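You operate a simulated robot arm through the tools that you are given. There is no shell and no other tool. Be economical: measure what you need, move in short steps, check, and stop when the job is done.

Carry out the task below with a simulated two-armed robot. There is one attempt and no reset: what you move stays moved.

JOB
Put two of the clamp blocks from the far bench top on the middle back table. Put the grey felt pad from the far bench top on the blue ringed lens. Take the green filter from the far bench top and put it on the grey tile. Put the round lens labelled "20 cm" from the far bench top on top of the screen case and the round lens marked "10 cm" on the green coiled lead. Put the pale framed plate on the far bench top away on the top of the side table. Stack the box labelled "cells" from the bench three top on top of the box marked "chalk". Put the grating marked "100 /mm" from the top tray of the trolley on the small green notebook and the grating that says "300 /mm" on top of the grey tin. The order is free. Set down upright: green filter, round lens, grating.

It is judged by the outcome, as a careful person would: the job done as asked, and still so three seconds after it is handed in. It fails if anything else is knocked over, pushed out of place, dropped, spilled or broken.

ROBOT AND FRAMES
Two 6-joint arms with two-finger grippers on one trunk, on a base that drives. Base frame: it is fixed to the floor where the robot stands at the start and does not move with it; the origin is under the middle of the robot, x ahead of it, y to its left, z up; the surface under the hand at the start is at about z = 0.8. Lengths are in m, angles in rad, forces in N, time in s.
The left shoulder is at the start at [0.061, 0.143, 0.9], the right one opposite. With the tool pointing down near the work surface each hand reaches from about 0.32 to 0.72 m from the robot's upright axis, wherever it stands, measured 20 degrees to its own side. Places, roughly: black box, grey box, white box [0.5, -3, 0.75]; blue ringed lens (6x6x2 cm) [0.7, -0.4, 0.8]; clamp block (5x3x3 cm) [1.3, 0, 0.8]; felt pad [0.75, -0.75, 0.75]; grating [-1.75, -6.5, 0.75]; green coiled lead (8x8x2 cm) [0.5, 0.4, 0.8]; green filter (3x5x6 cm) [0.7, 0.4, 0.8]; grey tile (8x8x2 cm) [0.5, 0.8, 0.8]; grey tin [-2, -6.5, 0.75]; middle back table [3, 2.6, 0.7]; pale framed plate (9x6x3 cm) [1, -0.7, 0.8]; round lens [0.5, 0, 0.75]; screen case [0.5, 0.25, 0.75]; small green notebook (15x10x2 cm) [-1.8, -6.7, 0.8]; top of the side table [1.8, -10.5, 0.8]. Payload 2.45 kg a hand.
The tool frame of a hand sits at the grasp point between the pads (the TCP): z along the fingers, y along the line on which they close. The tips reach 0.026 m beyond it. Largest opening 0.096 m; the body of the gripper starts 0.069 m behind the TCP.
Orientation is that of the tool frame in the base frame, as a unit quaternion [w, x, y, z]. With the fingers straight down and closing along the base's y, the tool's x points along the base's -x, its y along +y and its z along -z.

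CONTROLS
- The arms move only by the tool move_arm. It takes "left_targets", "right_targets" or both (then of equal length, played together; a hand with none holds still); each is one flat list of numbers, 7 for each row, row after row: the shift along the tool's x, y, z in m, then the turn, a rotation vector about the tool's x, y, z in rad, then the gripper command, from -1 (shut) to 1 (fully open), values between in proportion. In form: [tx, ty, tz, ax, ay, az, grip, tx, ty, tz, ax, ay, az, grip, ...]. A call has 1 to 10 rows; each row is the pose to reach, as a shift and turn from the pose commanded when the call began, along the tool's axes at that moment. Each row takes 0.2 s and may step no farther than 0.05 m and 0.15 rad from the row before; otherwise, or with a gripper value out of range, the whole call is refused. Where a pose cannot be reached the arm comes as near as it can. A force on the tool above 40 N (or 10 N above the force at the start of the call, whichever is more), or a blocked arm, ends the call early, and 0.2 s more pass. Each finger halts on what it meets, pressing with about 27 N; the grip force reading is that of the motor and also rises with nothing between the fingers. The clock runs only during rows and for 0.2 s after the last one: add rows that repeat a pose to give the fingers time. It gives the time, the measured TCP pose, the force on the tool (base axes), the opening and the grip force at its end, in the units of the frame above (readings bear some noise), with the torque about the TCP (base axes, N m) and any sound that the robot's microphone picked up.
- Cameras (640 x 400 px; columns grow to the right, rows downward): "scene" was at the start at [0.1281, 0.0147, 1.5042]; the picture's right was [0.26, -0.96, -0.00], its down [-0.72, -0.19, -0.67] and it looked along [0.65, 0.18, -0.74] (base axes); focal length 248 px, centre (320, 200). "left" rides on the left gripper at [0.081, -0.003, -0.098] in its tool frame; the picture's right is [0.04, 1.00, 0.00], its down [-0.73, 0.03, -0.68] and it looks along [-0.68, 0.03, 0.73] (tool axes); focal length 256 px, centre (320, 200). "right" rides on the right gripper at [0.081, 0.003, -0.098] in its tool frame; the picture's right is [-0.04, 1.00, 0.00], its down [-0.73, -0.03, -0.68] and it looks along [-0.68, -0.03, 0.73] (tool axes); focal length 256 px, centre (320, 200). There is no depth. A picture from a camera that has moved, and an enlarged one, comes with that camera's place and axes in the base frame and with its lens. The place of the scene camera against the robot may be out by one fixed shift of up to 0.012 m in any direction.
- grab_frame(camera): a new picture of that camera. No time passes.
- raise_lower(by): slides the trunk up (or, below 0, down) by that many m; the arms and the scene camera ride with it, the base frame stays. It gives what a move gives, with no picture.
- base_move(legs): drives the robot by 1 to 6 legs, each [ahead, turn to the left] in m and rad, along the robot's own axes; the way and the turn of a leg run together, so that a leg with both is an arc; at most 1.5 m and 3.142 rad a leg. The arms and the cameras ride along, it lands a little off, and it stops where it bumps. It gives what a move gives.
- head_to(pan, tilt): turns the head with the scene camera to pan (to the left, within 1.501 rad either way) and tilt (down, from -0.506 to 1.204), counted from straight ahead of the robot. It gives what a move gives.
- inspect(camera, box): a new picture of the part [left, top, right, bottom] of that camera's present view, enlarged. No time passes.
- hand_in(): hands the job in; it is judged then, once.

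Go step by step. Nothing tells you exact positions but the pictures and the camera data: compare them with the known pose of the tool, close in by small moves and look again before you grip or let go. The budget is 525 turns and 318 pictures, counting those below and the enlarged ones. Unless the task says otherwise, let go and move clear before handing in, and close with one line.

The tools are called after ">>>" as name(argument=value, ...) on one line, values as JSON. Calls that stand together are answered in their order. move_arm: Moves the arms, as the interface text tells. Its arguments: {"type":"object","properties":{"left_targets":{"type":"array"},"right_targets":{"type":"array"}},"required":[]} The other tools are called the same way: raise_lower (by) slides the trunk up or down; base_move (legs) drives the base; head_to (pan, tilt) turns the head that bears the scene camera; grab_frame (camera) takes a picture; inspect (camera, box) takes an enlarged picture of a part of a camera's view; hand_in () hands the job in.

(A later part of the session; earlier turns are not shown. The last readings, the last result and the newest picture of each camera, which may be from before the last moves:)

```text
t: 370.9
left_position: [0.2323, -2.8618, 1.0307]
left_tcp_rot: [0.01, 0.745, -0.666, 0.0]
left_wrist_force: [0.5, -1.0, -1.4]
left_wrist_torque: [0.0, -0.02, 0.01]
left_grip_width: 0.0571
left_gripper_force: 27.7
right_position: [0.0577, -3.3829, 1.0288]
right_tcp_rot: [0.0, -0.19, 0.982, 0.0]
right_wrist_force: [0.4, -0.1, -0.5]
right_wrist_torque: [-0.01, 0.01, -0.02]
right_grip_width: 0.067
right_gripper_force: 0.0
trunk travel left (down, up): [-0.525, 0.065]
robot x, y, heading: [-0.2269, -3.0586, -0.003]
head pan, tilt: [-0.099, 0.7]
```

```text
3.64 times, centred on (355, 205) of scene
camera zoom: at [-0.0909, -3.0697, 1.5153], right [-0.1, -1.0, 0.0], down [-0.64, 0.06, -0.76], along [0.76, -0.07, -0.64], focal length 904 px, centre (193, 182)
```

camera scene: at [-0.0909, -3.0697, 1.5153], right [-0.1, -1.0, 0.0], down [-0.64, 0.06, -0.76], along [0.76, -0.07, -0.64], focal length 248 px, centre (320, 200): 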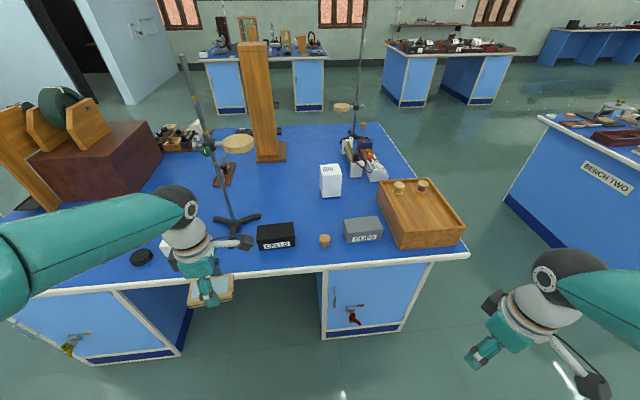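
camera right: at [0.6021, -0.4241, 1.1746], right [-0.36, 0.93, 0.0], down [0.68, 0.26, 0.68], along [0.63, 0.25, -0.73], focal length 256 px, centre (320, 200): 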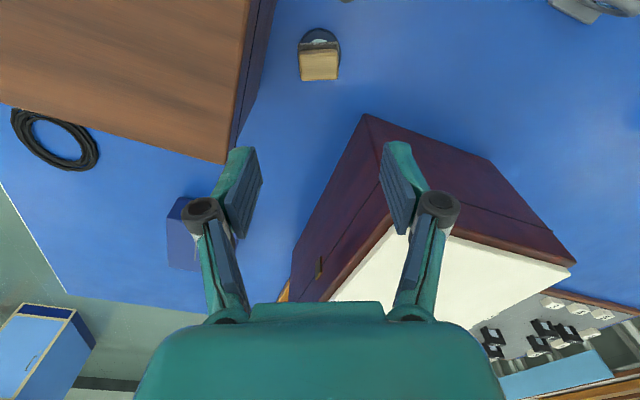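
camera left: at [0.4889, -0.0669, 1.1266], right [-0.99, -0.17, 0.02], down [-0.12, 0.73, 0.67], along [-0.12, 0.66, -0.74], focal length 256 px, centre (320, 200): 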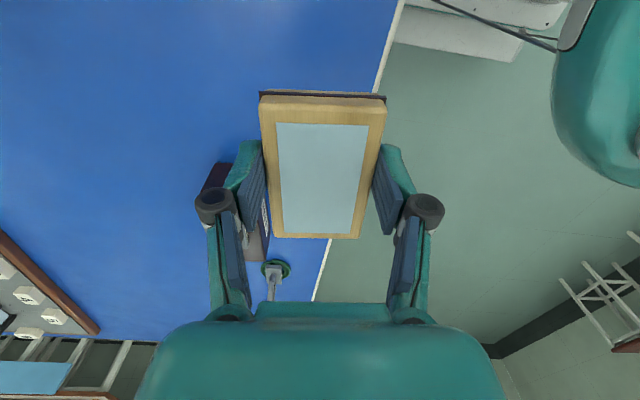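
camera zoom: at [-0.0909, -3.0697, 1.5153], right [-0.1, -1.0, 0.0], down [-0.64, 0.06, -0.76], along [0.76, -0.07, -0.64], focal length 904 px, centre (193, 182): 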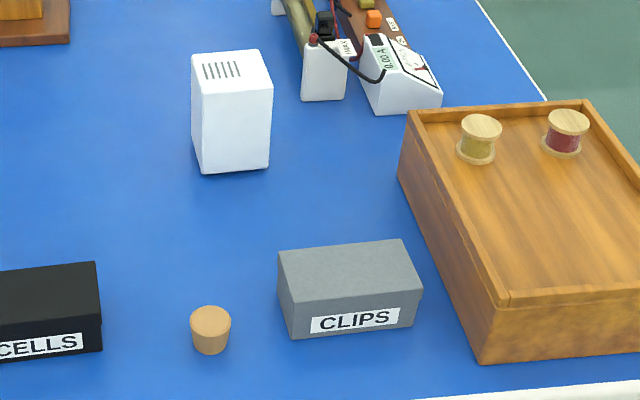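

Black is CELLS, grey is CLIPS, and a white box behind my left hand near (0.52, -2.57) is probably chalk. I'll draw the plate hand in and reposition for the cells box.

>>> move_arm(left_targets=[0, 0.04, 0, 0, 0, 0, -0.4, 0, 0.08, 0, 0, 0, 0, -0.4])

>>> base_move(legs=[[-0.15, -0.5], [-0.15, 0.5], [0.28, 0.4], [0.26, -0.4]])

>>> head_to(pan=0.2, tilt=0.9)

>>> grab_frame(camera="scene")

>>> grab_frame(camera="left")

```text
t: 371.5
left_position: [0.1526, -2.8714, 1.0314]
left_tcp_rot: [0.01, 0.745, -0.667, 0.0]
left_wrist_force: [0.1, 0.2, -1.4]
left_wrist_torque: [-0.01, -0.02, 0.0]
left_grip_width: 0.0574
left_gripper_force: 26.7
right_position: [0.0554, -3.3826, 1.0296]
right_tcp_rot: [0.001, -0.19, 0.982, 0.001]
right_wrist_force: [0.0, 0.8, -0.1]
right_wrist_torque: [0.01, -0.03, -0.01]
right_grip_width: 0.0674
right_gripper_force: 0.1
trunk travel left (down, up): [-0.525, 0.065]
robot x, y, heading: [-0.2276, -3.0549, 0.002]
head pan, tilt: [-0.099, 0.7]
```

```text
t: 378.2
left_position: [0.3989, -2.6973, 1.031]
left_tcp_rot: [0.011, 0.743, -0.669, -0.001]
left_wrist_force: [-0.3, -0.2, -0.9]
left_wrist_torque: [0.01, 0.02, -0.03]
left_grip_width: 0.0574
left_gripper_force: 27.6
right_position: [0.298, -3.2073, 1.0284]
right_tcp_rot: [0.0, -0.187, 0.982, 0.001]
right_wrist_force: [0.3, 0.0, 0.5]
right_wrist_torque: [-0.02, 0.02, 0.0]
right_grip_width: 0.0673
right_gripper_force: 0.1
trunk travel left (down, up): [-0.525, 0.065]
robot x, y, heading: [0.0189, -2.8706, -0.014]
head pan, tilt: [-0.099, 0.7]
```

```text
t: 379.0
left_position: [0.3968, -2.6951, 1.0311]
left_tcp_rot: [0.01, 0.743, -0.67, 0.002]
left_wrist_force: [-0.6, 0.7, -1.6]
left_wrist_torque: [0.0, 0.0, 0.02]
left_grip_width: 0.0577
left_gripper_force: 27.0
right_position: [0.2974, -3.2081, 1.0279]
right_tcp_rot: [0.0, -0.187, 0.982, 0.001]
right_wrist_force: [0.7, 0.2, 0.1]
right_wrist_torque: [-0.01, -0.02, -0.02]
right_grip_width: 0.0673
right_gripper_force: 0.0
trunk travel left (down, up): [-0.525, 0.065]
robot x, y, heading: [0.0121, -2.8653, -0.012]
head pan, tilt: [0.201, 0.901]
```

```text
172 pictures are left
camera scene: at [0.1406, -2.8597, 1.4992], right [0.19, -0.98, 0.0], down [-0.77, -0.15, -0.62], along [0.61, 0.12, -0.78], focal length 248 px, centre (320, 200)
```

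scene: 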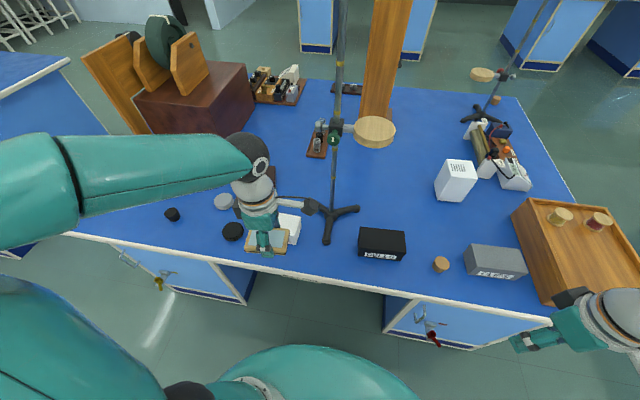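

```text
171 pictures are left
camera left: at [0.4101, -2.7758, 1.1296], right [-0.99, -0.14, 0.01], down [-0.1, 0.74, 0.67], along [-0.11, 0.66, -0.74], focal length 256 px, centre (320, 200)
```

left: 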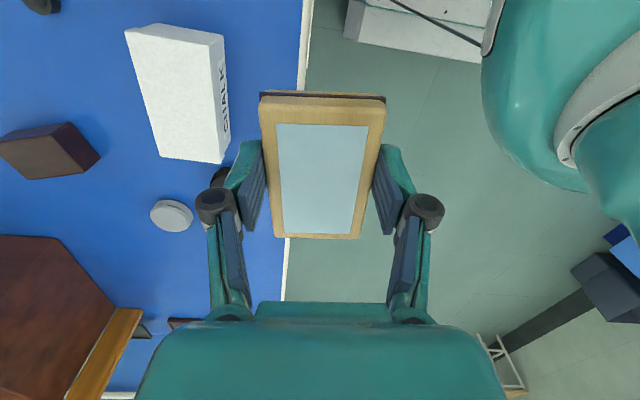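

CHALK is the white box near (0.54, -2.66). I'll bring the right hand over the cells box.

>>> move_arm(right_targets=[-0.038, 0.022, 0, 0, 0, 0.05, 1, -0.075, 0.043, 0, 0, 0, 0.1, 1, -0.113, 0.065, 0, 0, 0, 0.16, 1, -0.15, 0.087, 0, 0, 0, 0.22, 1, -0.188, 0.108, 0, 0, 0, 0.28, 1, -0.226, 0.13, 0, 0, 0, 0.33, 1, -0.264, 0.1516, 0.02, 0, 0, 0.376, 1])

>>> grab_frame(camera="right")

```text
t: 380.6
left_position: [0.3986, -2.6962, 1.0319]
left_tcp_rot: [0.011, 0.743, -0.669, -0.001]
left_wrist_force: [0.6, -0.3, -2.0]
left_wrist_torque: [-0.02, 0.01, 0.02]
left_grip_width: 0.0573
left_gripper_force: 27.0
right_position: [0.4895, -2.9682, 1.0081]
right_tcp_rot: [-0.001, 0.001, 1.0, 0.001]
right_wrist_force: [0.0, 0.3, -0.2]
right_wrist_torque: [0.01, 0.02, -0.01]
right_grip_width: 0.0959
right_gripper_force: 0.1
trunk travel left (down, up): [-0.525, 0.065]
robot x, y, heading: [0.0094, -2.8684, -0.005]
head pan, tilt: [0.201, 0.901]
```

```text
170 pictures are left
camera right: at [0.4088, -2.9642, 1.105], right [0.04, 1.0, 0.0], down [0.73, -0.03, 0.68], along [0.68, -0.03, -0.73], focal length 256 px, centre (320, 200)
```

right: 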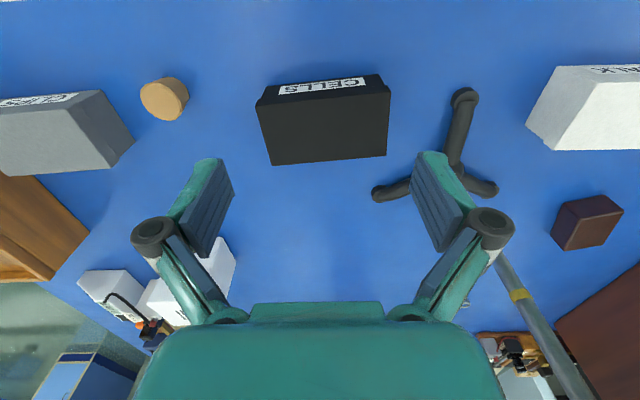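

The cells box is 13.5 x 7.5 x 4.5 cm, centred at about (0.548, -2.966). I'll turn the wrist to grip across its 7.5 cm side.

>>> move_arm(right_targets=[0, 0, 0, 0, 0, 0.15, 1, 0, 0, 0, 0, 0, 0.3, 1, 0, 0, 0, 0, 0, 0.45, 1, 0, 0, 0, 0, 0, 0.6, 1, 0, 0, 0, 0, 0, 0.75, 1, 0, 0, 0, 0, 0, 0.9, 1, 0, 0, 0, 0, 0, 1.05, 1, 0, 0, 0, 0, 0, 1.2, 1, 0, 0, 0, 0, 0, 1.35, 1, 0, 0, 0, 0, 0, 1.5, 1])

>>> move_arm(right_targets=[0.003, 0.03, 0, 0, 0, 0, 1, 0.006, 0.058, 0, 0, 0, 0, 1, 0.006, 0.058, 0.04, 0, 0, 0, 1, 0.006, 0.058, 0.07, 0, 0, 0, 1])

>>> grab_frame(camera="right")

```text
t: 382.8
left_position: [0.3966, -2.6965, 1.032]
left_tcp_rot: [0.01, 0.743, -0.669, 0.0]
left_wrist_force: [0.0, 1.0, -1.0]
left_wrist_torque: [0.0, -0.01, -0.02]
left_grip_width: 0.0574
left_gripper_force: 27.1
right_position: [0.4878, -2.9695, 1.0087]
right_tcp_rot: [-0.001, 0.683, 0.73, 0.0]
right_wrist_force: [0.1, 0.2, 0.3]
right_wrist_torque: [-0.03, -0.03, -0.01]
right_grip_width: 0.096
right_gripper_force: 0.1
trunk travel left (down, up): [-0.525, 0.065]
robot x, y, heading: [0.0116, -2.8694, -0.012]
head pan, tilt: [0.201, 0.901]
```

```text
t: 383.8
left_position: [0.3964, -2.6967, 1.0318]
left_tcp_rot: [0.009, 0.743, -0.669, 0.0]
left_wrist_force: [0.0, 0.0, -1.2]
left_wrist_torque: [-0.03, 0.0, 0.02]
left_grip_width: 0.0574
left_gripper_force: 27.0
right_position: [0.5447, -2.9604, 0.9389]
right_tcp_rot: [-0.001, 0.682, 0.731, 0.001]
right_wrist_force: [-0.3, 0.4, -0.2]
right_wrist_torque: [-0.02, 0.01, 0.0]
right_grip_width: 0.0958
right_gripper_force: 0.2
trunk travel left (down, up): [-0.525, 0.065]
robot x, y, heading: [0.0129, -2.8689, -0.005]
head pan, tilt: [0.201, 0.901]
```

```text
169 pictures are left
camera right: at [0.543, -2.8786, 1.0357], right [1.0, 0.03, 0.0], down [0.02, -0.74, 0.68], along [0.02, -0.68, -0.74], focal length 256 px, centre (320, 200)
```

right: 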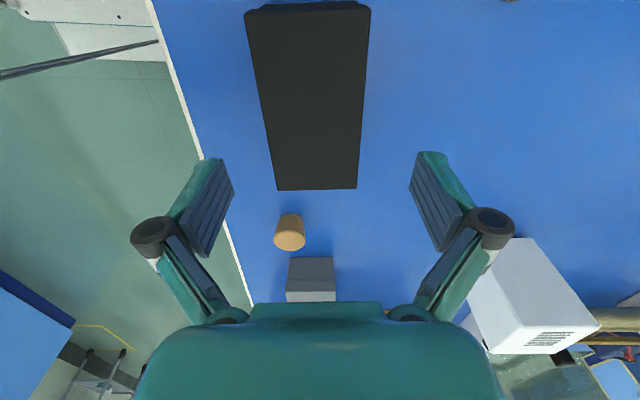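

>>> move_arm(right_targets=[-0.004, -0.004, 0.03, 0, 0, 0, 1, -0.008, -0.006, 0.06, 0, 0, 0, 1, -0.008, -0.006, 0.085, 0, 0, 0, 1])

>>> grab_frame(camera="right")

```text
t: 384.6
left_position: [0.3972, -2.6966, 1.0315]
left_tcp_rot: [0.011, 0.743, -0.669, 0.0]
left_wrist_force: [-0.2, -0.3, -0.6]
left_wrist_torque: [-0.01, 0.0, -0.01]
left_grip_width: 0.0575
left_gripper_force: 27.2
right_position: [0.5403, -2.97, 0.8511]
right_tcp_rot: [-0.001, 0.683, 0.731, 0.0]
right_wrist_force: [0.6, -0.1, 0.3]
right_wrist_torque: [0.02, 0.05, 0.0]
right_grip_width: 0.0955
right_gripper_force: 0.1
trunk travel left (down, up): [-0.525, 0.065]
robot x, y, heading: [0.0176, -2.8659, -0.014]
head pan, tilt: [0.201, 0.901]
```

```text
168 pictures are left
camera right: at [0.5384, -2.8883, 0.9497], right [1.0, 0.03, 0.0], down [0.02, -0.74, 0.68], along [0.02, -0.68, -0.74], focal length 256 px, centre (320, 200)
```

right: 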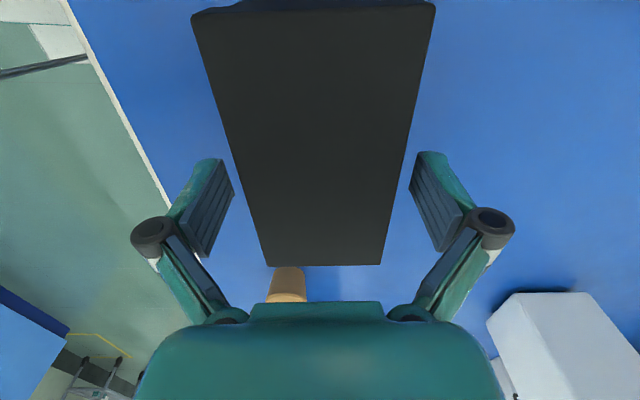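

>>> move_arm(right_targets=[0, -0.001, 0.015, 0, 0, 0, 1, 0, -0.001, 0.015, 0, 0, 0, 0.5, 0, -0.001, 0.015, 0, 0, 0, 0.2, 0, -0.001, 0.015, 0, 0, 0, 0, 0, -0.001, 0.015, 0, 0, 0, 0])

>>> move_arm(right_targets=[0, 0, -0.02, 0, 0, 0, 0, 0, 0, -0.05, 0, 0, 0, 0, 0, 0, -0.09, 0, 0, 0, 0])

>>> grab_frame(camera="right")

```text
t: 385.8
left_position: [0.3975, -2.6965, 1.0321]
left_tcp_rot: [0.01, 0.743, -0.669, 0.0]
left_wrist_force: [-0.3, -1.2, -2.1]
left_wrist_torque: [-0.01, 0.02, -0.03]
left_grip_width: 0.0573
left_gripper_force: 27.0
right_position: [0.5376, -2.9695, 0.8381]
right_tcp_rot: [0.0, 0.682, 0.732, 0.0]
right_wrist_force: [-0.3, -0.6, -0.4]
right_wrist_torque: [0.05, -0.02, 0.03]
right_grip_width: 0.0697
right_gripper_force: 26.8
trunk travel left (down, up): [-0.525, 0.065]
robot x, y, heading: [0.0159, -2.8677, -0.006]
head pan, tilt: [0.201, 0.901]
```

```text
t: 386.6
left_position: [0.3967, -2.696, 1.0319]
left_tcp_rot: [0.01, 0.743, -0.669, 0.0]
left_wrist_force: [0.0, 0.7, -1.1]
left_wrist_torque: [0.03, -0.05, -0.02]
left_grip_width: 0.0577
left_gripper_force: 27.9
right_position: [0.5401, -2.9699, 0.9285]
right_tcp_rot: [-0.001, 0.682, 0.732, 0.001]
right_wrist_force: [-0.5, -0.1, -1.1]
right_wrist_torque: [-0.01, -0.01, -0.02]
right_grip_width: 0.0693
right_gripper_force: 27.0
trunk travel left (down, up): [-0.525, 0.065]
robot x, y, heading: [0.0123, -2.8649, -0.008]
head pan, tilt: [0.201, 0.901]
```

```text
167 pictures are left
camera right: at [0.537, -2.8884, 1.0256], right [1.0, 0.03, 0.0], down [0.02, -0.73, 0.68], along [0.02, -0.68, -0.74], focal length 256 px, centre (320, 200)
```

right: 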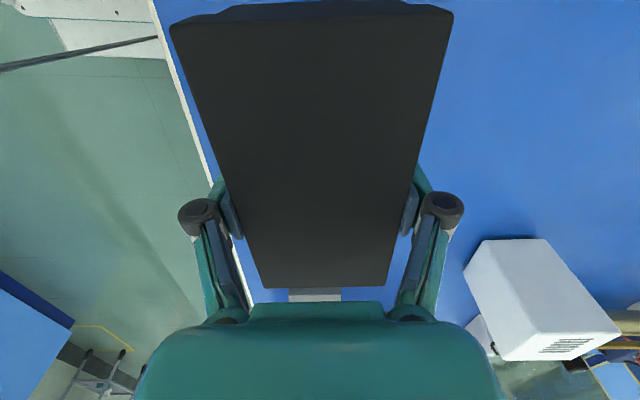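

>>> move_arm(right_targets=[0.0, -0.04, -0.02, 0, 0, 0, 0, 0, -0.08, -0.04, 0, 0, 0, 0, 0, -0.12, -0.06, 0, 0, 0, 0, 0, -0.16, -0.08, 0, 0, 0, 0])

>>> base_move(legs=[[-0.25, -0.5], [-0.25, 0.5], [0.27, 0.55], [0.24, -0.55]])

>>> grab_frame(camera="scene")

>>> grab_frame(camera="right")

```text
t: 387.6
left_position: [0.3954, -2.6971, 1.0322]
left_tcp_rot: [0.01, 0.743, -0.669, 0.001]
left_wrist_force: [-0.8, -0.1, -1.8]
left_wrist_torque: [-0.01, -0.04, 0.02]
left_grip_width: 0.0575
left_gripper_force: 26.7
right_position: [0.3788, -2.9784, 1.0085]
right_tcp_rot: [0.0, 0.682, 0.731, 0.002]
right_wrist_force: [-0.1, 0.0, -1.4]
right_wrist_torque: [0.0, 0.02, 0.02]
right_grip_width: 0.0693
right_gripper_force: 26.6
trunk travel left (down, up): [-0.525, 0.065]
robot x, y, heading: [0.0149, -2.8676, -0.012]
head pan, tilt: [0.201, 0.901]
```

```text
t: 394.5
left_position: [0.4098, -2.4489, 1.032]
left_tcp_rot: [0.01, 0.74, -0.673, 0.0]
left_wrist_force: [0.2, -0.3, -1.8]
left_wrist_torque: [-0.02, 0.05, -0.02]
left_grip_width: 0.0576
left_gripper_force: 26.8
right_position: [0.3908, -2.731, 1.0072]
right_tcp_rot: [-0.001, 0.686, 0.728, 0.0]
right_wrist_force: [-0.6, 0.7, -2.5]
right_wrist_torque: [0.01, 0.02, 0.01]
right_grip_width: 0.0693
right_gripper_force: 27.3
trunk travel left (down, up): [-0.525, 0.065]
robot x, y, heading: [0.0246, -2.6028, -0.017]
head pan, tilt: [0.201, 0.901]
```

```text
166 pictures are left
camera scene: at [0.1539, -2.5982, 1.499], right [0.18, -0.98, 0.0], down [-0.77, -0.14, -0.62], along [0.61, 0.11, -0.78], focal length 248 px, centre (320, 200)
```

scene: 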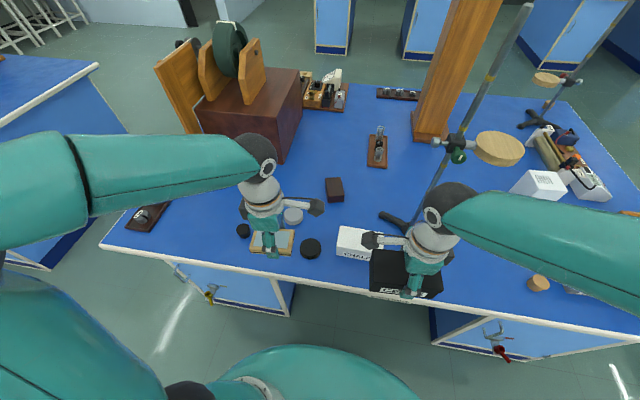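

```text
165 pictures are left
camera right: at [0.3896, -2.6489, 1.1047], right [1.0, 0.02, 0.0], down [0.01, -0.74, 0.68], along [0.01, -0.68, -0.74], focal length 256 px, centre (320, 200)
```

right: 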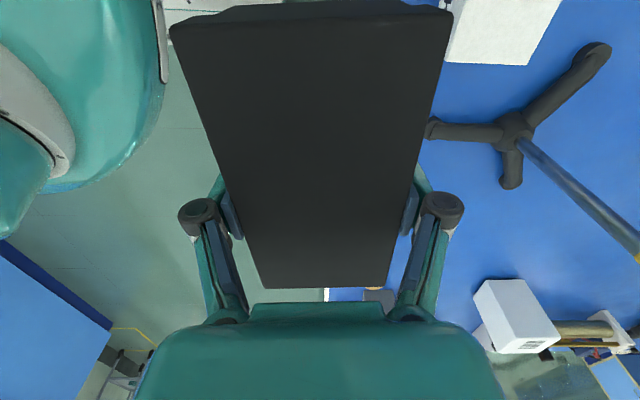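

I'll carry the cells box over the chalk box, which is centred at about (0.540, -2.643).

>>> move_arm(right_targets=[0.02, 0.0385, 0, 0, 0, 0.02, 0, 0.04, 0.077, 0, 0, 0, 0.04, 0, 0.06, 0.1155, 0, 0, 0, 0.06, 0, 0.079, 0.154, 0, 0, 0, 0.06, 0])

>>> grab_frame(camera="right")

>>> grab_frame(camera="left")

>>> grab_frame(camera="scene")

```text
t: 395.5
left_position: [0.412, -2.4477, 1.0314]
left_tcp_rot: [0.01, 0.739, -0.674, 0.0]
left_wrist_force: [0.2, 0.5, -1.6]
left_wrist_torque: [0.01, 0.0, 0.0]
left_grip_width: 0.0574
left_gripper_force: 27.7
right_position: [0.5414, -2.6408, 1.0084]
right_tcp_rot: [-0.001, 0.707, 0.707, -0.001]
right_wrist_force: [0.0, -0.3, -1.7]
right_wrist_torque: [0.0, 0.02, 0.02]
right_grip_width: 0.0693
right_gripper_force: 27.3
trunk travel left (down, up): [-0.525, 0.065]
robot x, y, heading: [0.0291, -2.6086, -0.028]
head pan, tilt: [0.201, 0.901]
```

```text
164 pictures are left
camera right: at [0.546, -2.5589, 1.1047], right [1.0, -0.04, 0.0], down [-0.03, -0.73, 0.68], along [-0.03, -0.68, -0.74], focal length 256 px, centre (320, 200)
```

right: 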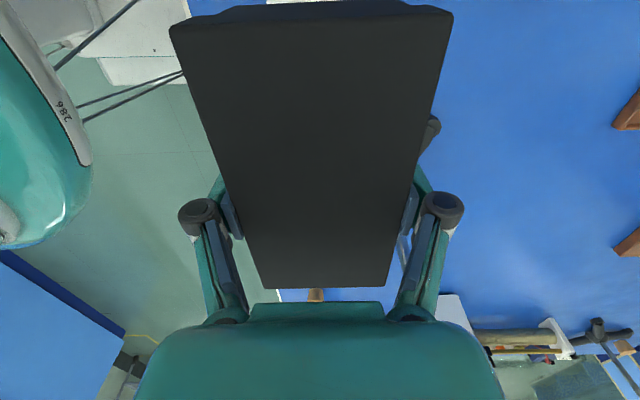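

```text
163 pictures are left
camera left: at [0.4238, -2.5284, 1.1293], right [-0.99, -0.13, 0.02], down [-0.09, 0.74, 0.67], along [-0.1, 0.66, -0.74], focal length 256 px, centre (320, 200)
```

left: 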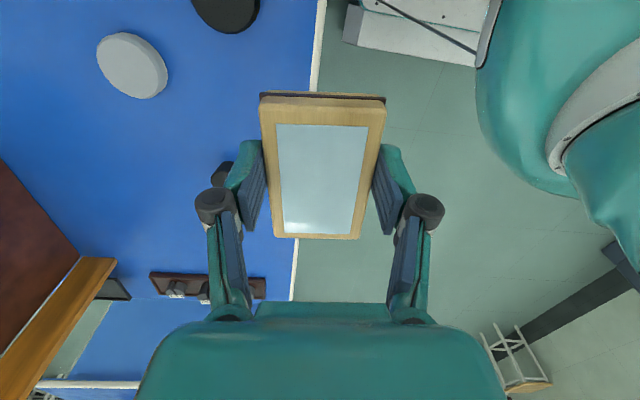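

```text
162 pictures are left
camera scene: at [0.1541, -2.5976, 1.4989], right [0.18, -0.98, 0.0], down [-0.77, -0.14, -0.62], along [0.61, 0.11, -0.78], focal length 248 px, centre (320, 200)
```

scene: 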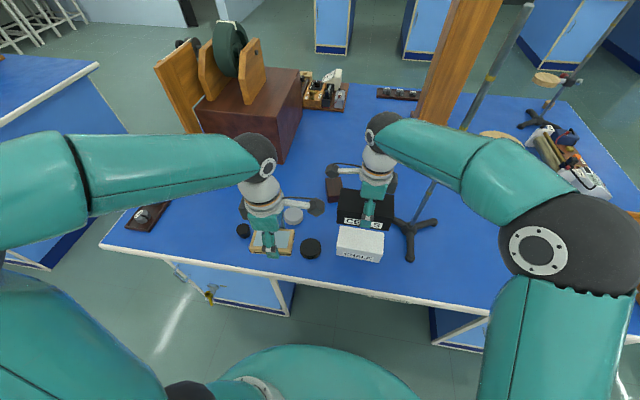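

>>> inspect(camera="scene", box=[310, 170, 430, 270])

```text
4.00 times, centred on (370, 220) of scene
camera zoom: at [0.1541, -2.5976, 1.4989], right [0.18, -0.98, 0.0], down [-0.77, -0.14, -0.62], along [0.61, 0.11, -0.78], focal length 994 px, centre (120, 120)
```

zoom: 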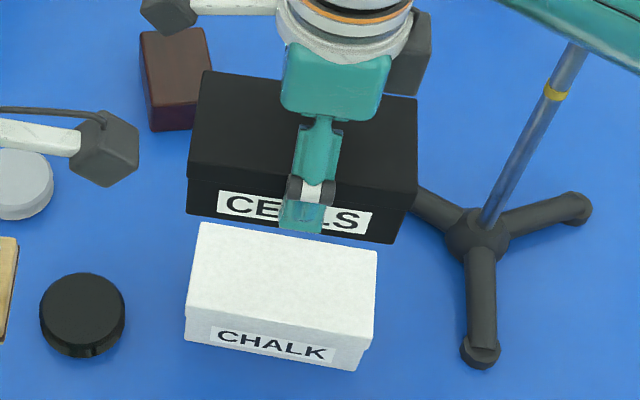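

>>> move_arm(right_targets=[-0.003, -0.002, 0.03, 0, 0, 0, 0, -0.005, -0.0035, 0.07, 0, 0, 0, 0, -0.005, -0.0035, 0.105, 0, 0, 0, 0, -0.005, -0.0035, 0.109, 0, 0, 0, 0])

>>> inspect(camera="scene", box=[310, 170, 430, 270])

```text
t: 396.5
left_position: [0.4094, -2.4486, 1.032]
left_tcp_rot: [0.01, 0.74, -0.673, 0.001]
left_wrist_force: [-0.4, -0.3, -1.3]
left_wrist_torque: [0.0, -0.01, 0.01]
left_grip_width: 0.0574
left_gripper_force: 27.1
right_position: [0.5379, -2.646, 0.9001]
right_tcp_rot: [-0.001, 0.708, 0.707, 0.001]
right_wrist_force: [-0.2, -0.3, -1.5]
right_wrist_torque: [-0.02, -0.04, -0.03]
right_grip_width: 0.0695
right_gripper_force: 27.2
trunk travel left (down, up): [-0.525, 0.065]
robot x, y, heading: [0.0265, -2.6073, -0.021]
head pan, tilt: [0.201, 0.901]
```

```text
4.00 times, centred on (370, 220) of scene
camera zoom: at [0.1523, -2.5979, 1.4992], right [0.18, -0.98, 0.0], down [-0.77, -0.14, -0.62], along [0.61, 0.11, -0.78], focal length 994 px, centre (120, 120)
```

zoom: 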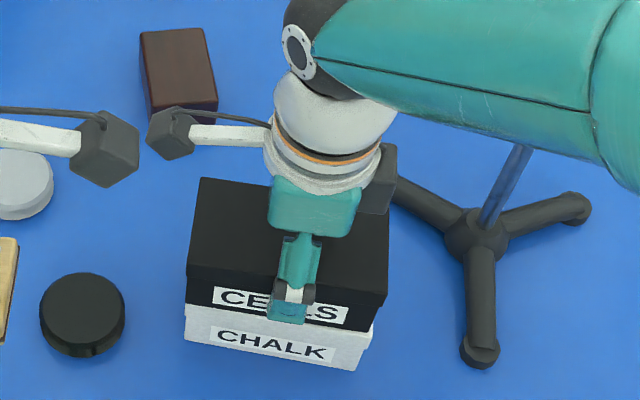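

Nicely aligned. I'll lower the last bit.

>>> move_arm(right_targets=[0, 0, 0.003, 0, 0, 0, 0, 0, 0, 0.006, 0, 0, 0, 0, 0, 0, 0.009, 0, 0, 0, 0])

```text
t: 397.3
left_position: [0.409, -2.4491, 1.0336]
left_tcp_rot: [0.011, 0.739, -0.673, 0.0]
left_wrist_force: [0.0, -0.6, -2.4]
left_wrist_torque: [0.01, 0.0, -0.02]
left_grip_width: 0.0576
left_gripper_force: 27.0
right_position: [0.5365, -2.6472, 0.8924]
right_tcp_rot: [0.0, 0.708, 0.706, 0.004]
right_wrist_force: [4.5, 0.3, 17.8]
right_wrist_torque: [0.0, -0.16, -0.04]
right_grip_width: 0.0696
right_gripper_force: 27.4
trunk travel left (down, up): [-0.525, 0.065]
robot x, y, heading: [0.0289, -2.6008, -0.023]
head pan, tilt: [0.201, 0.901]
```

>>> move_arm(right_targets=[0, 0, -0.002, 0, 0, 0, 0, 0, 0, -0.002, 0, 0, 0, 0.5, 0, 0, -0.002, 0, 0, 0, 0.9, 0, 0, -0.002, 0, 0, 0, 0.9, 0, 0, -0.03, 0, 0, 0, 0.9, 0, 0, -0.07, 0, 0, 0, 0.9, 0, 0, -0.11, 0, 0, 0, 0.9, 0, -0.04, -0.13, 0, 0, 0, 0.9, 0, -0.08, -0.15, 0, 0, 0, 0.9, 0, -0.12, -0.15, 0, 0, 0, 0.9])

>>> grab_frame(camera="scene")

```text
t: 399.4
left_position: [0.4051, -2.4487, 1.0328]
left_tcp_rot: [0.012, 0.73, -0.683, -0.006]
left_wrist_force: [-4.0, 0.1, -0.5]
left_wrist_torque: [-0.05, -0.38, -0.37]
left_grip_width: 0.0577
left_gripper_force: 26.9
right_position: [0.4362, -2.6475, 1.0419]
right_tcp_rot: [0.002, 0.717, 0.697, 0.006]
right_wrist_force: [4.3, -0.3, -0.5]
right_wrist_torque: [-0.07, 0.37, -0.36]
right_grip_width: 0.0911
right_gripper_force: 0.0
trunk travel left (down, up): [-0.525, 0.065]
robot x, y, heading: [0.0289, -2.6035, -0.019]
head pan, tilt: [0.201, 0.901]
stopped in row 10 (left hand): the force on the tool passed its limit at 72 N (the readings are from after the stop); the commanded pose is now the measured one
```

```text
159 pictures are left
camera scene: at [0.1522, -2.598, 1.4992], right [0.18, -0.98, 0.0], down [-0.77, -0.14, -0.62], along [0.61, 0.11, -0.78], focal length 248 px, centre (320, 200)
```

scene: 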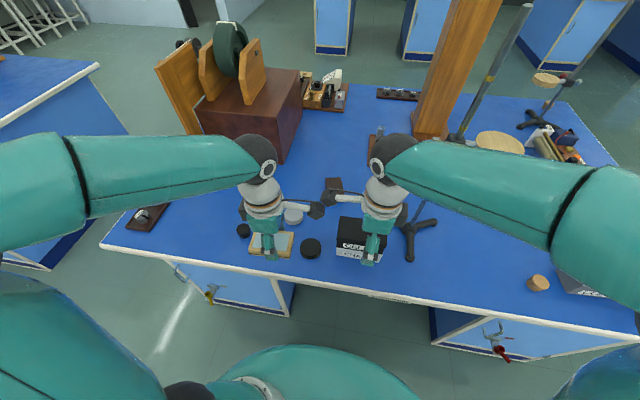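

The two hand cameras touched each other. I'll move the right hand away to the right and check the stack.

>>> move_arm(right_targets=[-0.04, 0, 0, 0, 0, 0, 0.9, -0.08, 0, 0, 0, 0, 0, 0.9, -0.12, 0, 0, 0, 0, 0, 0.9, -0.16, -0.02, 0, 0, 0, 0, 0.9])

>>> inspect(camera="scene", box=[200, 150, 440, 290])

>>> grab_frame(camera="left")

```text
t: 400.4
left_position: [0.4048, -2.4488, 1.0334]
left_tcp_rot: [0.012, 0.73, -0.683, -0.005]
left_wrist_force: [-0.6, 0.0, -1.1]
left_wrist_torque: [-0.01, -0.05, -0.01]
left_grip_width: 0.0575
left_gripper_force: 27.0
right_position: [0.4122, -2.8114, 1.0413]
right_tcp_rot: [0.003, 0.716, 0.698, 0.005]
right_wrist_force: [-0.8, -0.9, -0.1]
right_wrist_torque: [0.02, -0.04, -0.02]
right_grip_width: 0.0911
right_gripper_force: 0.0
trunk travel left (down, up): [-0.525, 0.065]
robot x, y, heading: [0.0268, -2.6078, -0.022]
head pan, tilt: [0.201, 0.901]
```

```text
2.67 times, centred on (320, 220) of scene
camera zoom: at [0.1512, -2.5985, 1.4993], right [0.18, -0.98, 0.0], down [-0.77, -0.14, -0.62], along [0.61, 0.11, -0.78], focal length 663 px, centre (320, 147)
```

zoom: 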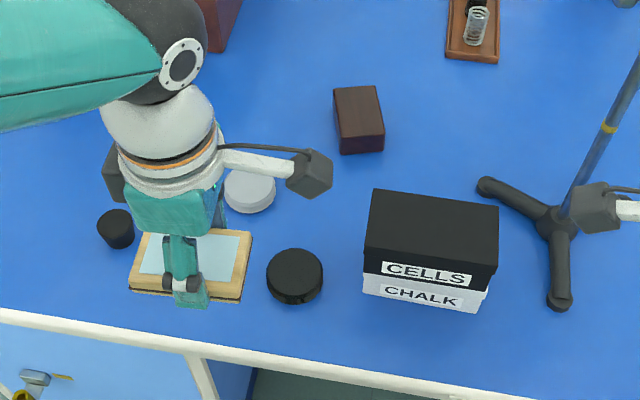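

```text
157 pictures are left
camera left: at [0.4158, -2.5302, 1.1302], right [-0.99, -0.11, 0.02], down [-0.06, 0.74, 0.67], along [-0.09, 0.67, -0.74], focal length 256 px, centre (320, 200)
```

left: 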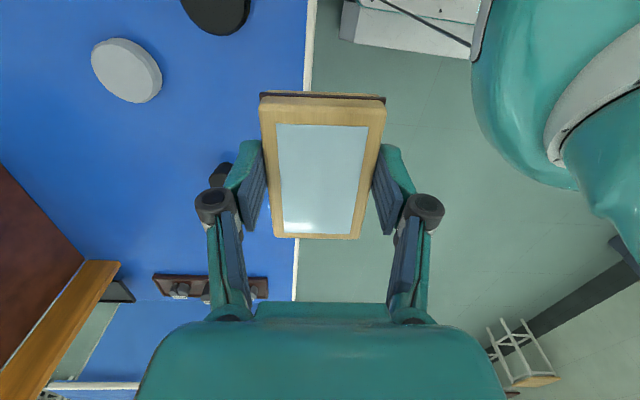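

The cells box is stacked on the chalk box. I'll back out and drive down the room toward the trolley.

>>> base_move(legs=[[-0.55, 0], [0, -0.78]])

>>> move_arm(right_targets=[0, 0, 0, 0, 0, -0.15, 0.8, 0, 0, 0, 0, 0, -0.3, 0.8, 0, 0, 0, 0, 0, -0.45, 0.8, 0, 0, 0, 0, 0, -0.6, 0.8, 0, 0, 0, 0, 0, -0.75, 0.8, 0, 0, 0, 0, 0, -0.9, 0.8, 0, 0, 0, 0, 0, -1.05, 0.8, 0, 0, 0, 0, 0, -1.2, 0.8, 0, 0, 0, 0, 0, -1.35, 0.8, 0, 0, 0, 0, 0, -1.5, 0.8])

>>> base_move(legs=[[0, -0.78]])

>>> head_to(pan=0, tilt=0.3)

>>> grab_frame(camera="scene")

```text
t: 405.9
left_position: [-0.1456, -2.7418, 1.0328]
left_tcp_rot: [-0.01, -0.42, 0.907, 0.01]
left_wrist_force: [-0.6, 0.9, -2.5]
left_wrist_torque: [0.0, 0.02, 0.02]
left_grip_width: 0.0574
left_gripper_force: 27.4
right_position: [-0.3914, -3.0069, 1.0392]
right_tcp_rot: [0.003, 0.926, 0.378, 0.004]
right_wrist_force: [-0.1, 0.3, 0.2]
right_wrist_torque: [0.0, -0.01, 0.02]
right_grip_width: 0.0913
right_gripper_force: 0.1
trunk travel left (down, up): [-0.525, 0.065]
robot x, y, heading: [-0.5039, -2.5683, -0.793]
head pan, tilt: [0.201, 0.901]
```

```text
t: 408.1
left_position: [-0.1469, -2.7415, 1.0339]
left_tcp_rot: [-0.01, -0.421, 0.907, 0.009]
left_wrist_force: [-0.2, -0.3, -1.8]
left_wrist_torque: [-0.02, 0.03, 0.01]
left_grip_width: 0.0572
left_gripper_force: 27.3
right_position: [-0.3921, -3.0067, 1.0395]
right_tcp_rot: [0.006, 0.418, 0.909, 0.001]
right_wrist_force: [-0.4, -0.2, 0.0]
right_wrist_torque: [0.01, 0.02, 0.0]
right_grip_width: 0.0864
right_gripper_force: 0.1
trunk travel left (down, up): [-0.525, 0.065]
robot x, y, heading: [-0.5093, -2.5715, -0.786]
head pan, tilt: [0.201, 0.901]
```

```text
t: 410.9
left_position: [-0.3777, -2.9479, 1.0314]
left_tcp_rot: [-0.005, -0.034, 0.999, 0.014]
left_wrist_force: [-0.8, 0.4, -1.8]
left_wrist_torque: [0.02, 0.01, -0.03]
left_grip_width: 0.0576
left_gripper_force: 27.0
right_position: [-0.74, -2.9577, 1.0411]
right_tcp_rot: [0.005, 0.74, 0.673, -0.001]
right_wrist_force: [-0.5, 0.2, 0.1]
right_wrist_torque: [0.01, 0.01, 0.0]
right_grip_width: 0.0862
right_gripper_force: 0.0
trunk travel left (down, up): [-0.525, 0.065]
robot x, y, heading: [-0.4766, -2.5709, -1.577]
head pan, tilt: [0.201, 0.901]
```

```text
t: 411.9
left_position: [-0.3784, -2.9486, 1.0329]
left_tcp_rot: [-0.005, -0.034, 0.999, 0.013]
left_wrist_force: [-0.2, -0.2, -2.4]
left_wrist_torque: [-0.03, 0.01, -0.01]
left_grip_width: 0.0574
left_gripper_force: 26.9
right_position: [-0.74, -2.9561, 1.041]
right_tcp_rot: [0.007, 0.74, 0.673, 0.0]
right_wrist_force: [-0.4, 0.4, 0.1]
right_wrist_torque: [0.0, 0.02, -0.02]
right_grip_width: 0.0863
right_gripper_force: 0.1
trunk travel left (down, up): [-0.525, 0.065]
robot x, y, heading: [-0.4774, -2.569, -1.581]
head pan, tilt: [0.0, 0.3]
```

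```text
156 pictures are left
camera scene: at [-0.4888, -2.7316, 1.5513], right [-1.0, 0.01, 0.0], down [0.0, 0.3, -0.95], along [-0.01, -0.95, -0.3], focal length 248 px, centre (320, 200)
```

scene: 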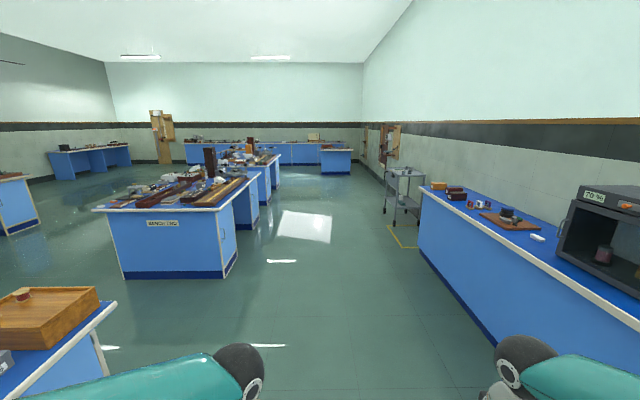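

>>> inspect(camera="scene", box=[360, 140, 480, 260])

>>> inspect(camera="scene", box=[130, 110, 370, 220])

```text
3.33 times, centred on (420, 200) of scene
camera zoom: at [-0.4888, -2.7316, 1.5513], right [-1.0, 0.01, 0.0], down [0.0, 0.3, -0.95], along [-0.01, -0.95, -0.3], focal length 828 px, centre (-13, 200)
```

zoom: 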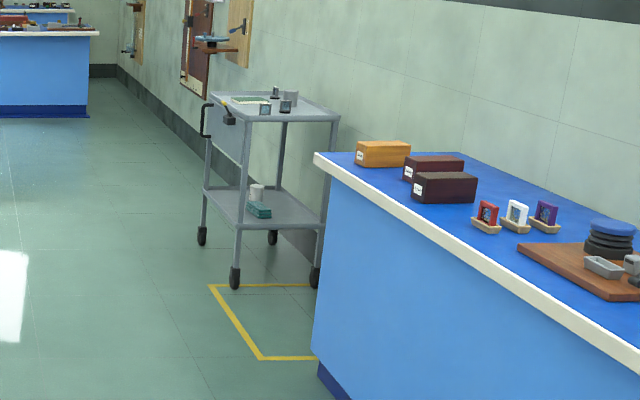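

```text
2.67 times, centred on (250, 165) of scene
camera zoom: at [-0.4888, -2.7316, 1.5513], right [-1.0, 0.01, 0.0], down [0.0, 0.3, -0.95], along [-0.01, -0.95, -0.3], focal length 663 px, centre (507, 293)
```

zoom: 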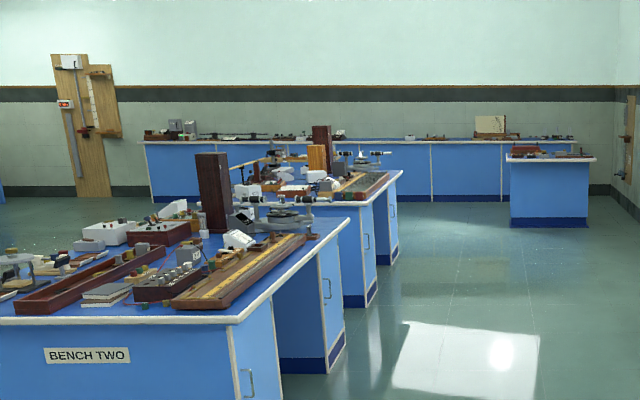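

The trolley stands past the end of the right-hand counter. I'll drive closer and look at its top tray.

>>> base_move(legs=[[1.5, 0], [1.5, -0.15]])

>>> head_to(pan=-0.9, tilt=0.5)

>>> grab_frame(camera="scene")

```text
t: 426.5
left_position: [-0.5926, -5.9472, 1.034]
left_tcp_rot: [-0.003, 0.043, 0.999, 0.014]
left_wrist_force: [0.9, 0.6, -1.6]
left_wrist_torque: [0.0, 0.01, -0.01]
left_grip_width: 0.0578
left_gripper_force: 27.0
right_position: [-0.9501, -5.9007, 1.0417]
right_tcp_rot: [0.005, 0.79, 0.614, -0.002]
right_wrist_force: [-0.2, -0.2, 0.1]
right_wrist_torque: [0.05, -0.02, -0.02]
right_grip_width: 0.0866
right_gripper_force: 0.0
trunk travel left (down, up): [-0.525, 0.065]
robot x, y, heading: [-0.6314, -5.5612, -1.731]
head pan, tilt: [0.0, 0.3]
```

```text
t: 427.7
left_position: [-0.5916, -5.9482, 1.0349]
left_tcp_rot: [-0.004, 0.045, 0.999, 0.013]
left_wrist_force: [-0.4, -0.2, -1.2]
left_wrist_torque: [-0.02, -0.01, -0.02]
left_grip_width: 0.0577
left_gripper_force: 27.3
right_position: [-0.9504, -5.9, 1.0415]
right_tcp_rot: [0.005, 0.79, 0.613, -0.002]
right_wrist_force: [0.0, 0.0, 0.5]
right_wrist_torque: [0.02, -0.02, 0.0]
right_grip_width: 0.0864
right_gripper_force: 0.0
trunk travel left (down, up): [-0.525, 0.065]
robot x, y, heading: [-0.6298, -5.5615, -1.733]
head pan, tilt: [-0.901, 0.499]
```

```text
153 pictures are left
camera scene: at [-0.7298, -5.6699, 1.533], right [-0.48, 0.87, 0.0], down [0.42, 0.23, -0.88], along [-0.77, -0.43, -0.48], focal length 248 px, centre (320, 200)
```

scene: 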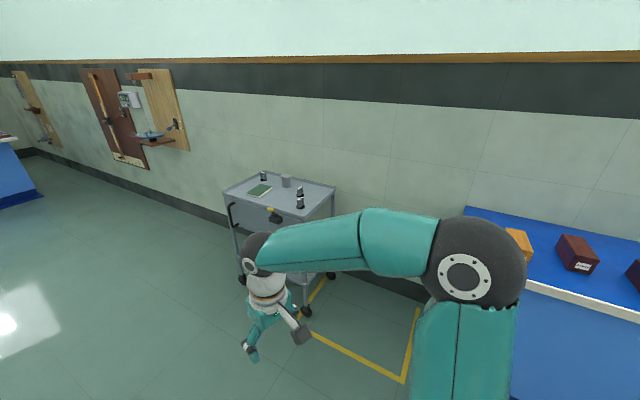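

>>> inspect(camera="scene", box=[215, 160, 345, 240])

```text
4.92 times, centred on (280, 200) of scene
camera zoom: at [-0.7298, -5.6699, 1.533], right [-0.48, 0.87, 0.0], down [0.42, 0.23, -0.88], along [-0.77, -0.43, -0.48], focal length 1224 px, centre (517, 200)
```

zoom: 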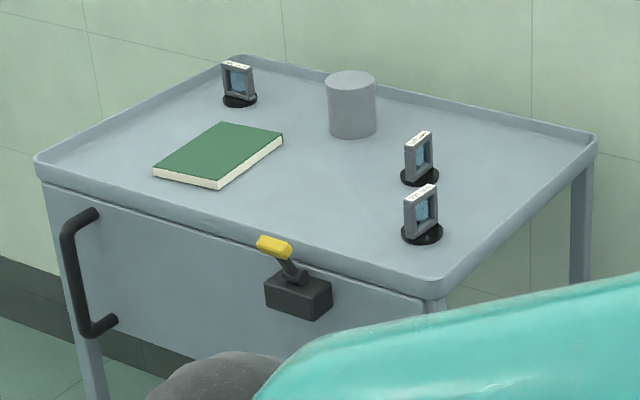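

>>> inspect(camera="scene", box=[254, 168, 312, 214])

>>> inspect(camera="scene", box=[292, 180, 312, 212])

```text
8.70 times, centred on (283, 191) of scene
camera zoom: at [-0.7298, -5.6699, 1.533], right [-0.48, 0.87, 0.0], down [0.42, 0.23, -0.88], along [-0.77, -0.43, -0.48], focal length 2161 px, centre (642, 278)
```

zoom: 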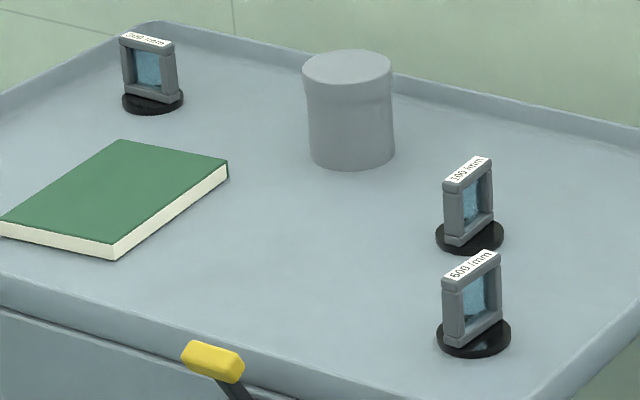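

```text
12.50 times, centred on (302, 196) of scene
camera zoom: at [-0.7298, -5.6699, 1.533], right [-0.48, 0.87, 0.0], down [0.42, 0.23, -0.88], along [-0.77, -0.43, -0.48], focal length 3107 px, centre (545, 250)
```

zoom: 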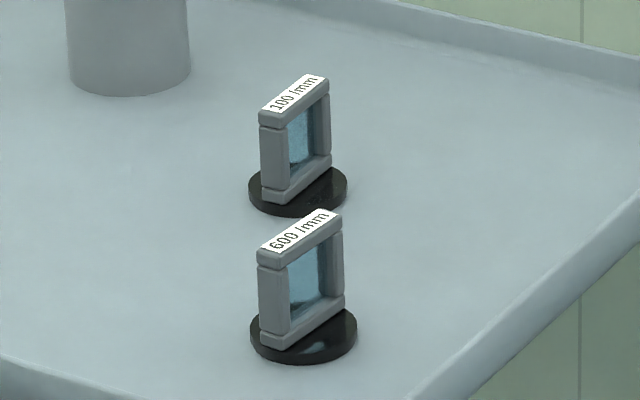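

The labels read 600 and 100 /mm on the two near gratings, and the one at the far-left corner looks like 300 /mm. I'll first pick the 100 /mm grating from the trolley's near corner, so I'm moving there in steps.

>>> base_move(legs=[[0, -0.5]])

>>> base_move(legs=[[0, -0.47], [0.75, 0]])

>>> head_to(pan=0.3, tilt=0.8)

>>> grab_frame(camera="scene")

```text
t: 429.7
left_position: [-0.7834, -5.918, 1.033]
left_tcp_rot: [-0.001, 0.291, 0.957, 0.013]
left_wrist_force: [0.4, -0.1, -1.5]
left_wrist_torque: [0.01, 0.04, 0.01]
left_grip_width: 0.0577
left_gripper_force: 26.9
right_position: [-1.0747, -5.7039, 1.042]
right_tcp_rot: [0.004, 0.918, 0.397, -0.002]
right_wrist_force: [0.1, -0.1, -0.1]
right_wrist_torque: [-0.03, 0.03, 0.01]
right_grip_width: 0.0864
right_gripper_force: 0.0
trunk travel left (down, up): [-0.525, 0.065]
robot x, y, heading: [-0.6208, -5.5711, -2.24]
head pan, tilt: [-0.901, 0.499]
```

```text
t: 435.4
left_position: [-1.603, -6.1191, 1.034]
left_tcp_rot: [0.003, 0.503, 0.864, 0.013]
left_wrist_force: [0.0, -0.4, -2.1]
left_wrist_torque: [0.02, 0.01, 0.0]
left_grip_width: 0.0576
left_gripper_force: 27.4
right_position: [-1.7676, -5.7969, 1.0428]
right_tcp_rot: [0.004, 0.984, 0.177, -0.003]
right_wrist_force: [-0.5, 0.4, -0.5]
right_wrist_torque: [0.02, 0.01, 0.01]
right_grip_width: 0.0864
right_gripper_force: 0.1
trunk travel left (down, up): [-0.525, 0.065]
robot x, y, heading: [-1.299, -5.8776, -2.709]
head pan, tilt: [-0.901, 0.499]
```

```text
t: 436.8
left_position: [-1.6016, -6.1183, 1.034]
left_tcp_rot: [0.003, 0.502, 0.865, 0.013]
left_wrist_force: [0.1, 0.1, -1.0]
left_wrist_torque: [-0.01, 0.0, 0.01]
left_grip_width: 0.0576
left_gripper_force: 26.6
right_position: [-1.7666, -5.7976, 1.0425]
right_tcp_rot: [0.003, 0.984, 0.176, -0.003]
right_wrist_force: [0.2, -0.2, -0.1]
right_wrist_torque: [0.0, 0.0, -0.02]
right_grip_width: 0.0864
right_gripper_force: 0.1
trunk travel left (down, up): [-0.525, 0.065]
robot x, y, heading: [-1.2968, -5.8787, -2.698]
head pan, tilt: [0.3, 0.799]
```

```text
149 pictures are left
camera scene: at [-1.4226, -5.9661, 1.507], right [-0.67, 0.74, 0.0], down [0.53, 0.48, -0.7], along [-0.52, -0.47, -0.72], focal length 248 px, centre (320, 200)
```

scene: 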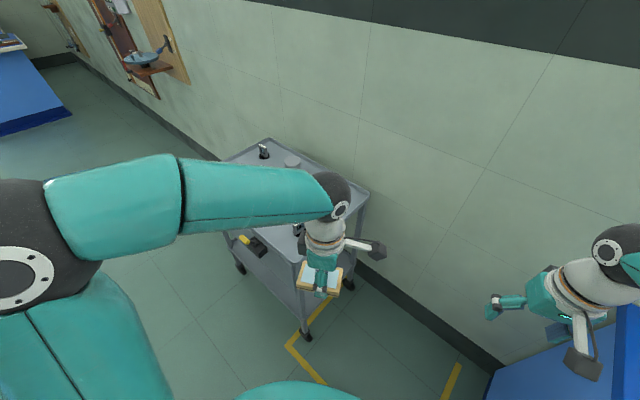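

>>> base_move(legs=[[0.13, 0], [0, 0.7]])

>>> head_to(pan=-0.3, tilt=0.8)

>>> grab_frame(camera="scene")

>>> grab_frame(camera="right")

```text
t: 440.2
left_position: [-1.4939, -6.3168, 1.0349]
left_tcp_rot: [-0.003, 0.171, 0.985, 0.014]
left_wrist_force: [-0.2, 0.2, -1.1]
left_wrist_torque: [0.04, -0.01, 0.01]
left_grip_width: 0.0575
left_gripper_force: 27.1
right_position: [-1.829, -6.181, 1.0418]
right_tcp_rot: [0.004, 0.862, 0.507, -0.003]
right_wrist_force: [0.6, 0.1, 0.2]
right_wrist_torque: [0.0, 0.02, 0.02]
right_grip_width: 0.0863
right_gripper_force: 0.1
trunk travel left (down, up): [-0.525, 0.065]
robot x, y, heading: [-1.4432, -5.9291, -1.991]
head pan, tilt: [0.3, 0.799]
```

```text
t: 441.2
left_position: [-1.4945, -6.3177, 1.0338]
left_tcp_rot: [-0.003, 0.17, 0.985, 0.014]
left_wrist_force: [0.2, -1.5, -1.6]
left_wrist_torque: [0.01, 0.01, 0.03]
left_grip_width: 0.0575
left_gripper_force: 27.2
right_position: [-1.8289, -6.1813, 1.0431]
right_tcp_rot: [0.005, 0.862, 0.508, -0.002]
right_wrist_force: [-0.6, 0.2, 0.4]
right_wrist_torque: [0.02, 0.01, -0.01]
right_grip_width: 0.0863
right_gripper_force: 0.0
trunk travel left (down, up): [-0.525, 0.065]
robot x, y, heading: [-1.4393, -5.9257, -1.999]
head pan, tilt: [-0.3, 0.799]
```

```text
148 pictures are left
camera scene: at [-1.5299, -6.0505, 1.507], right [-0.75, 0.66, 0.0], down [0.47, 0.54, -0.7], along [-0.46, -0.52, -0.72], focal length 248 px, centre (320, 200)
```

scene: 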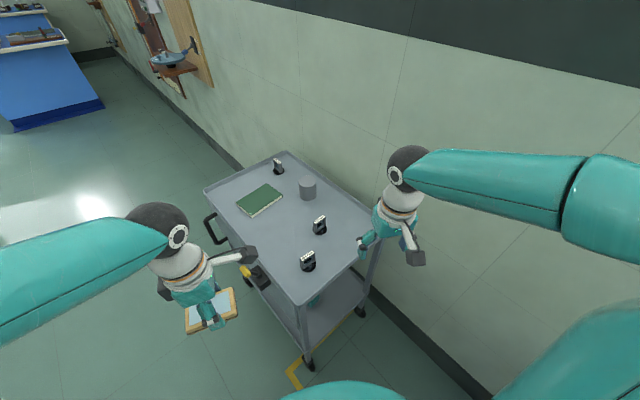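

```text
147 pictures are left
camera right: at [-1.7857, -6.1099, 1.1397], right [0.85, -0.52, 0.01], down [-0.38, -0.62, 0.69], along [-0.35, -0.59, -0.73], focal length 256 px, centre (320, 200)
```

right: 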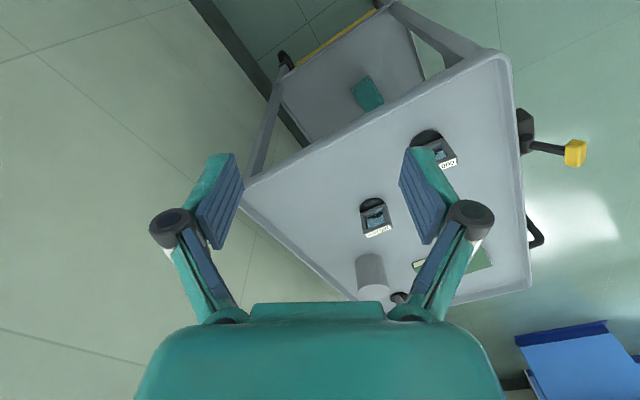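

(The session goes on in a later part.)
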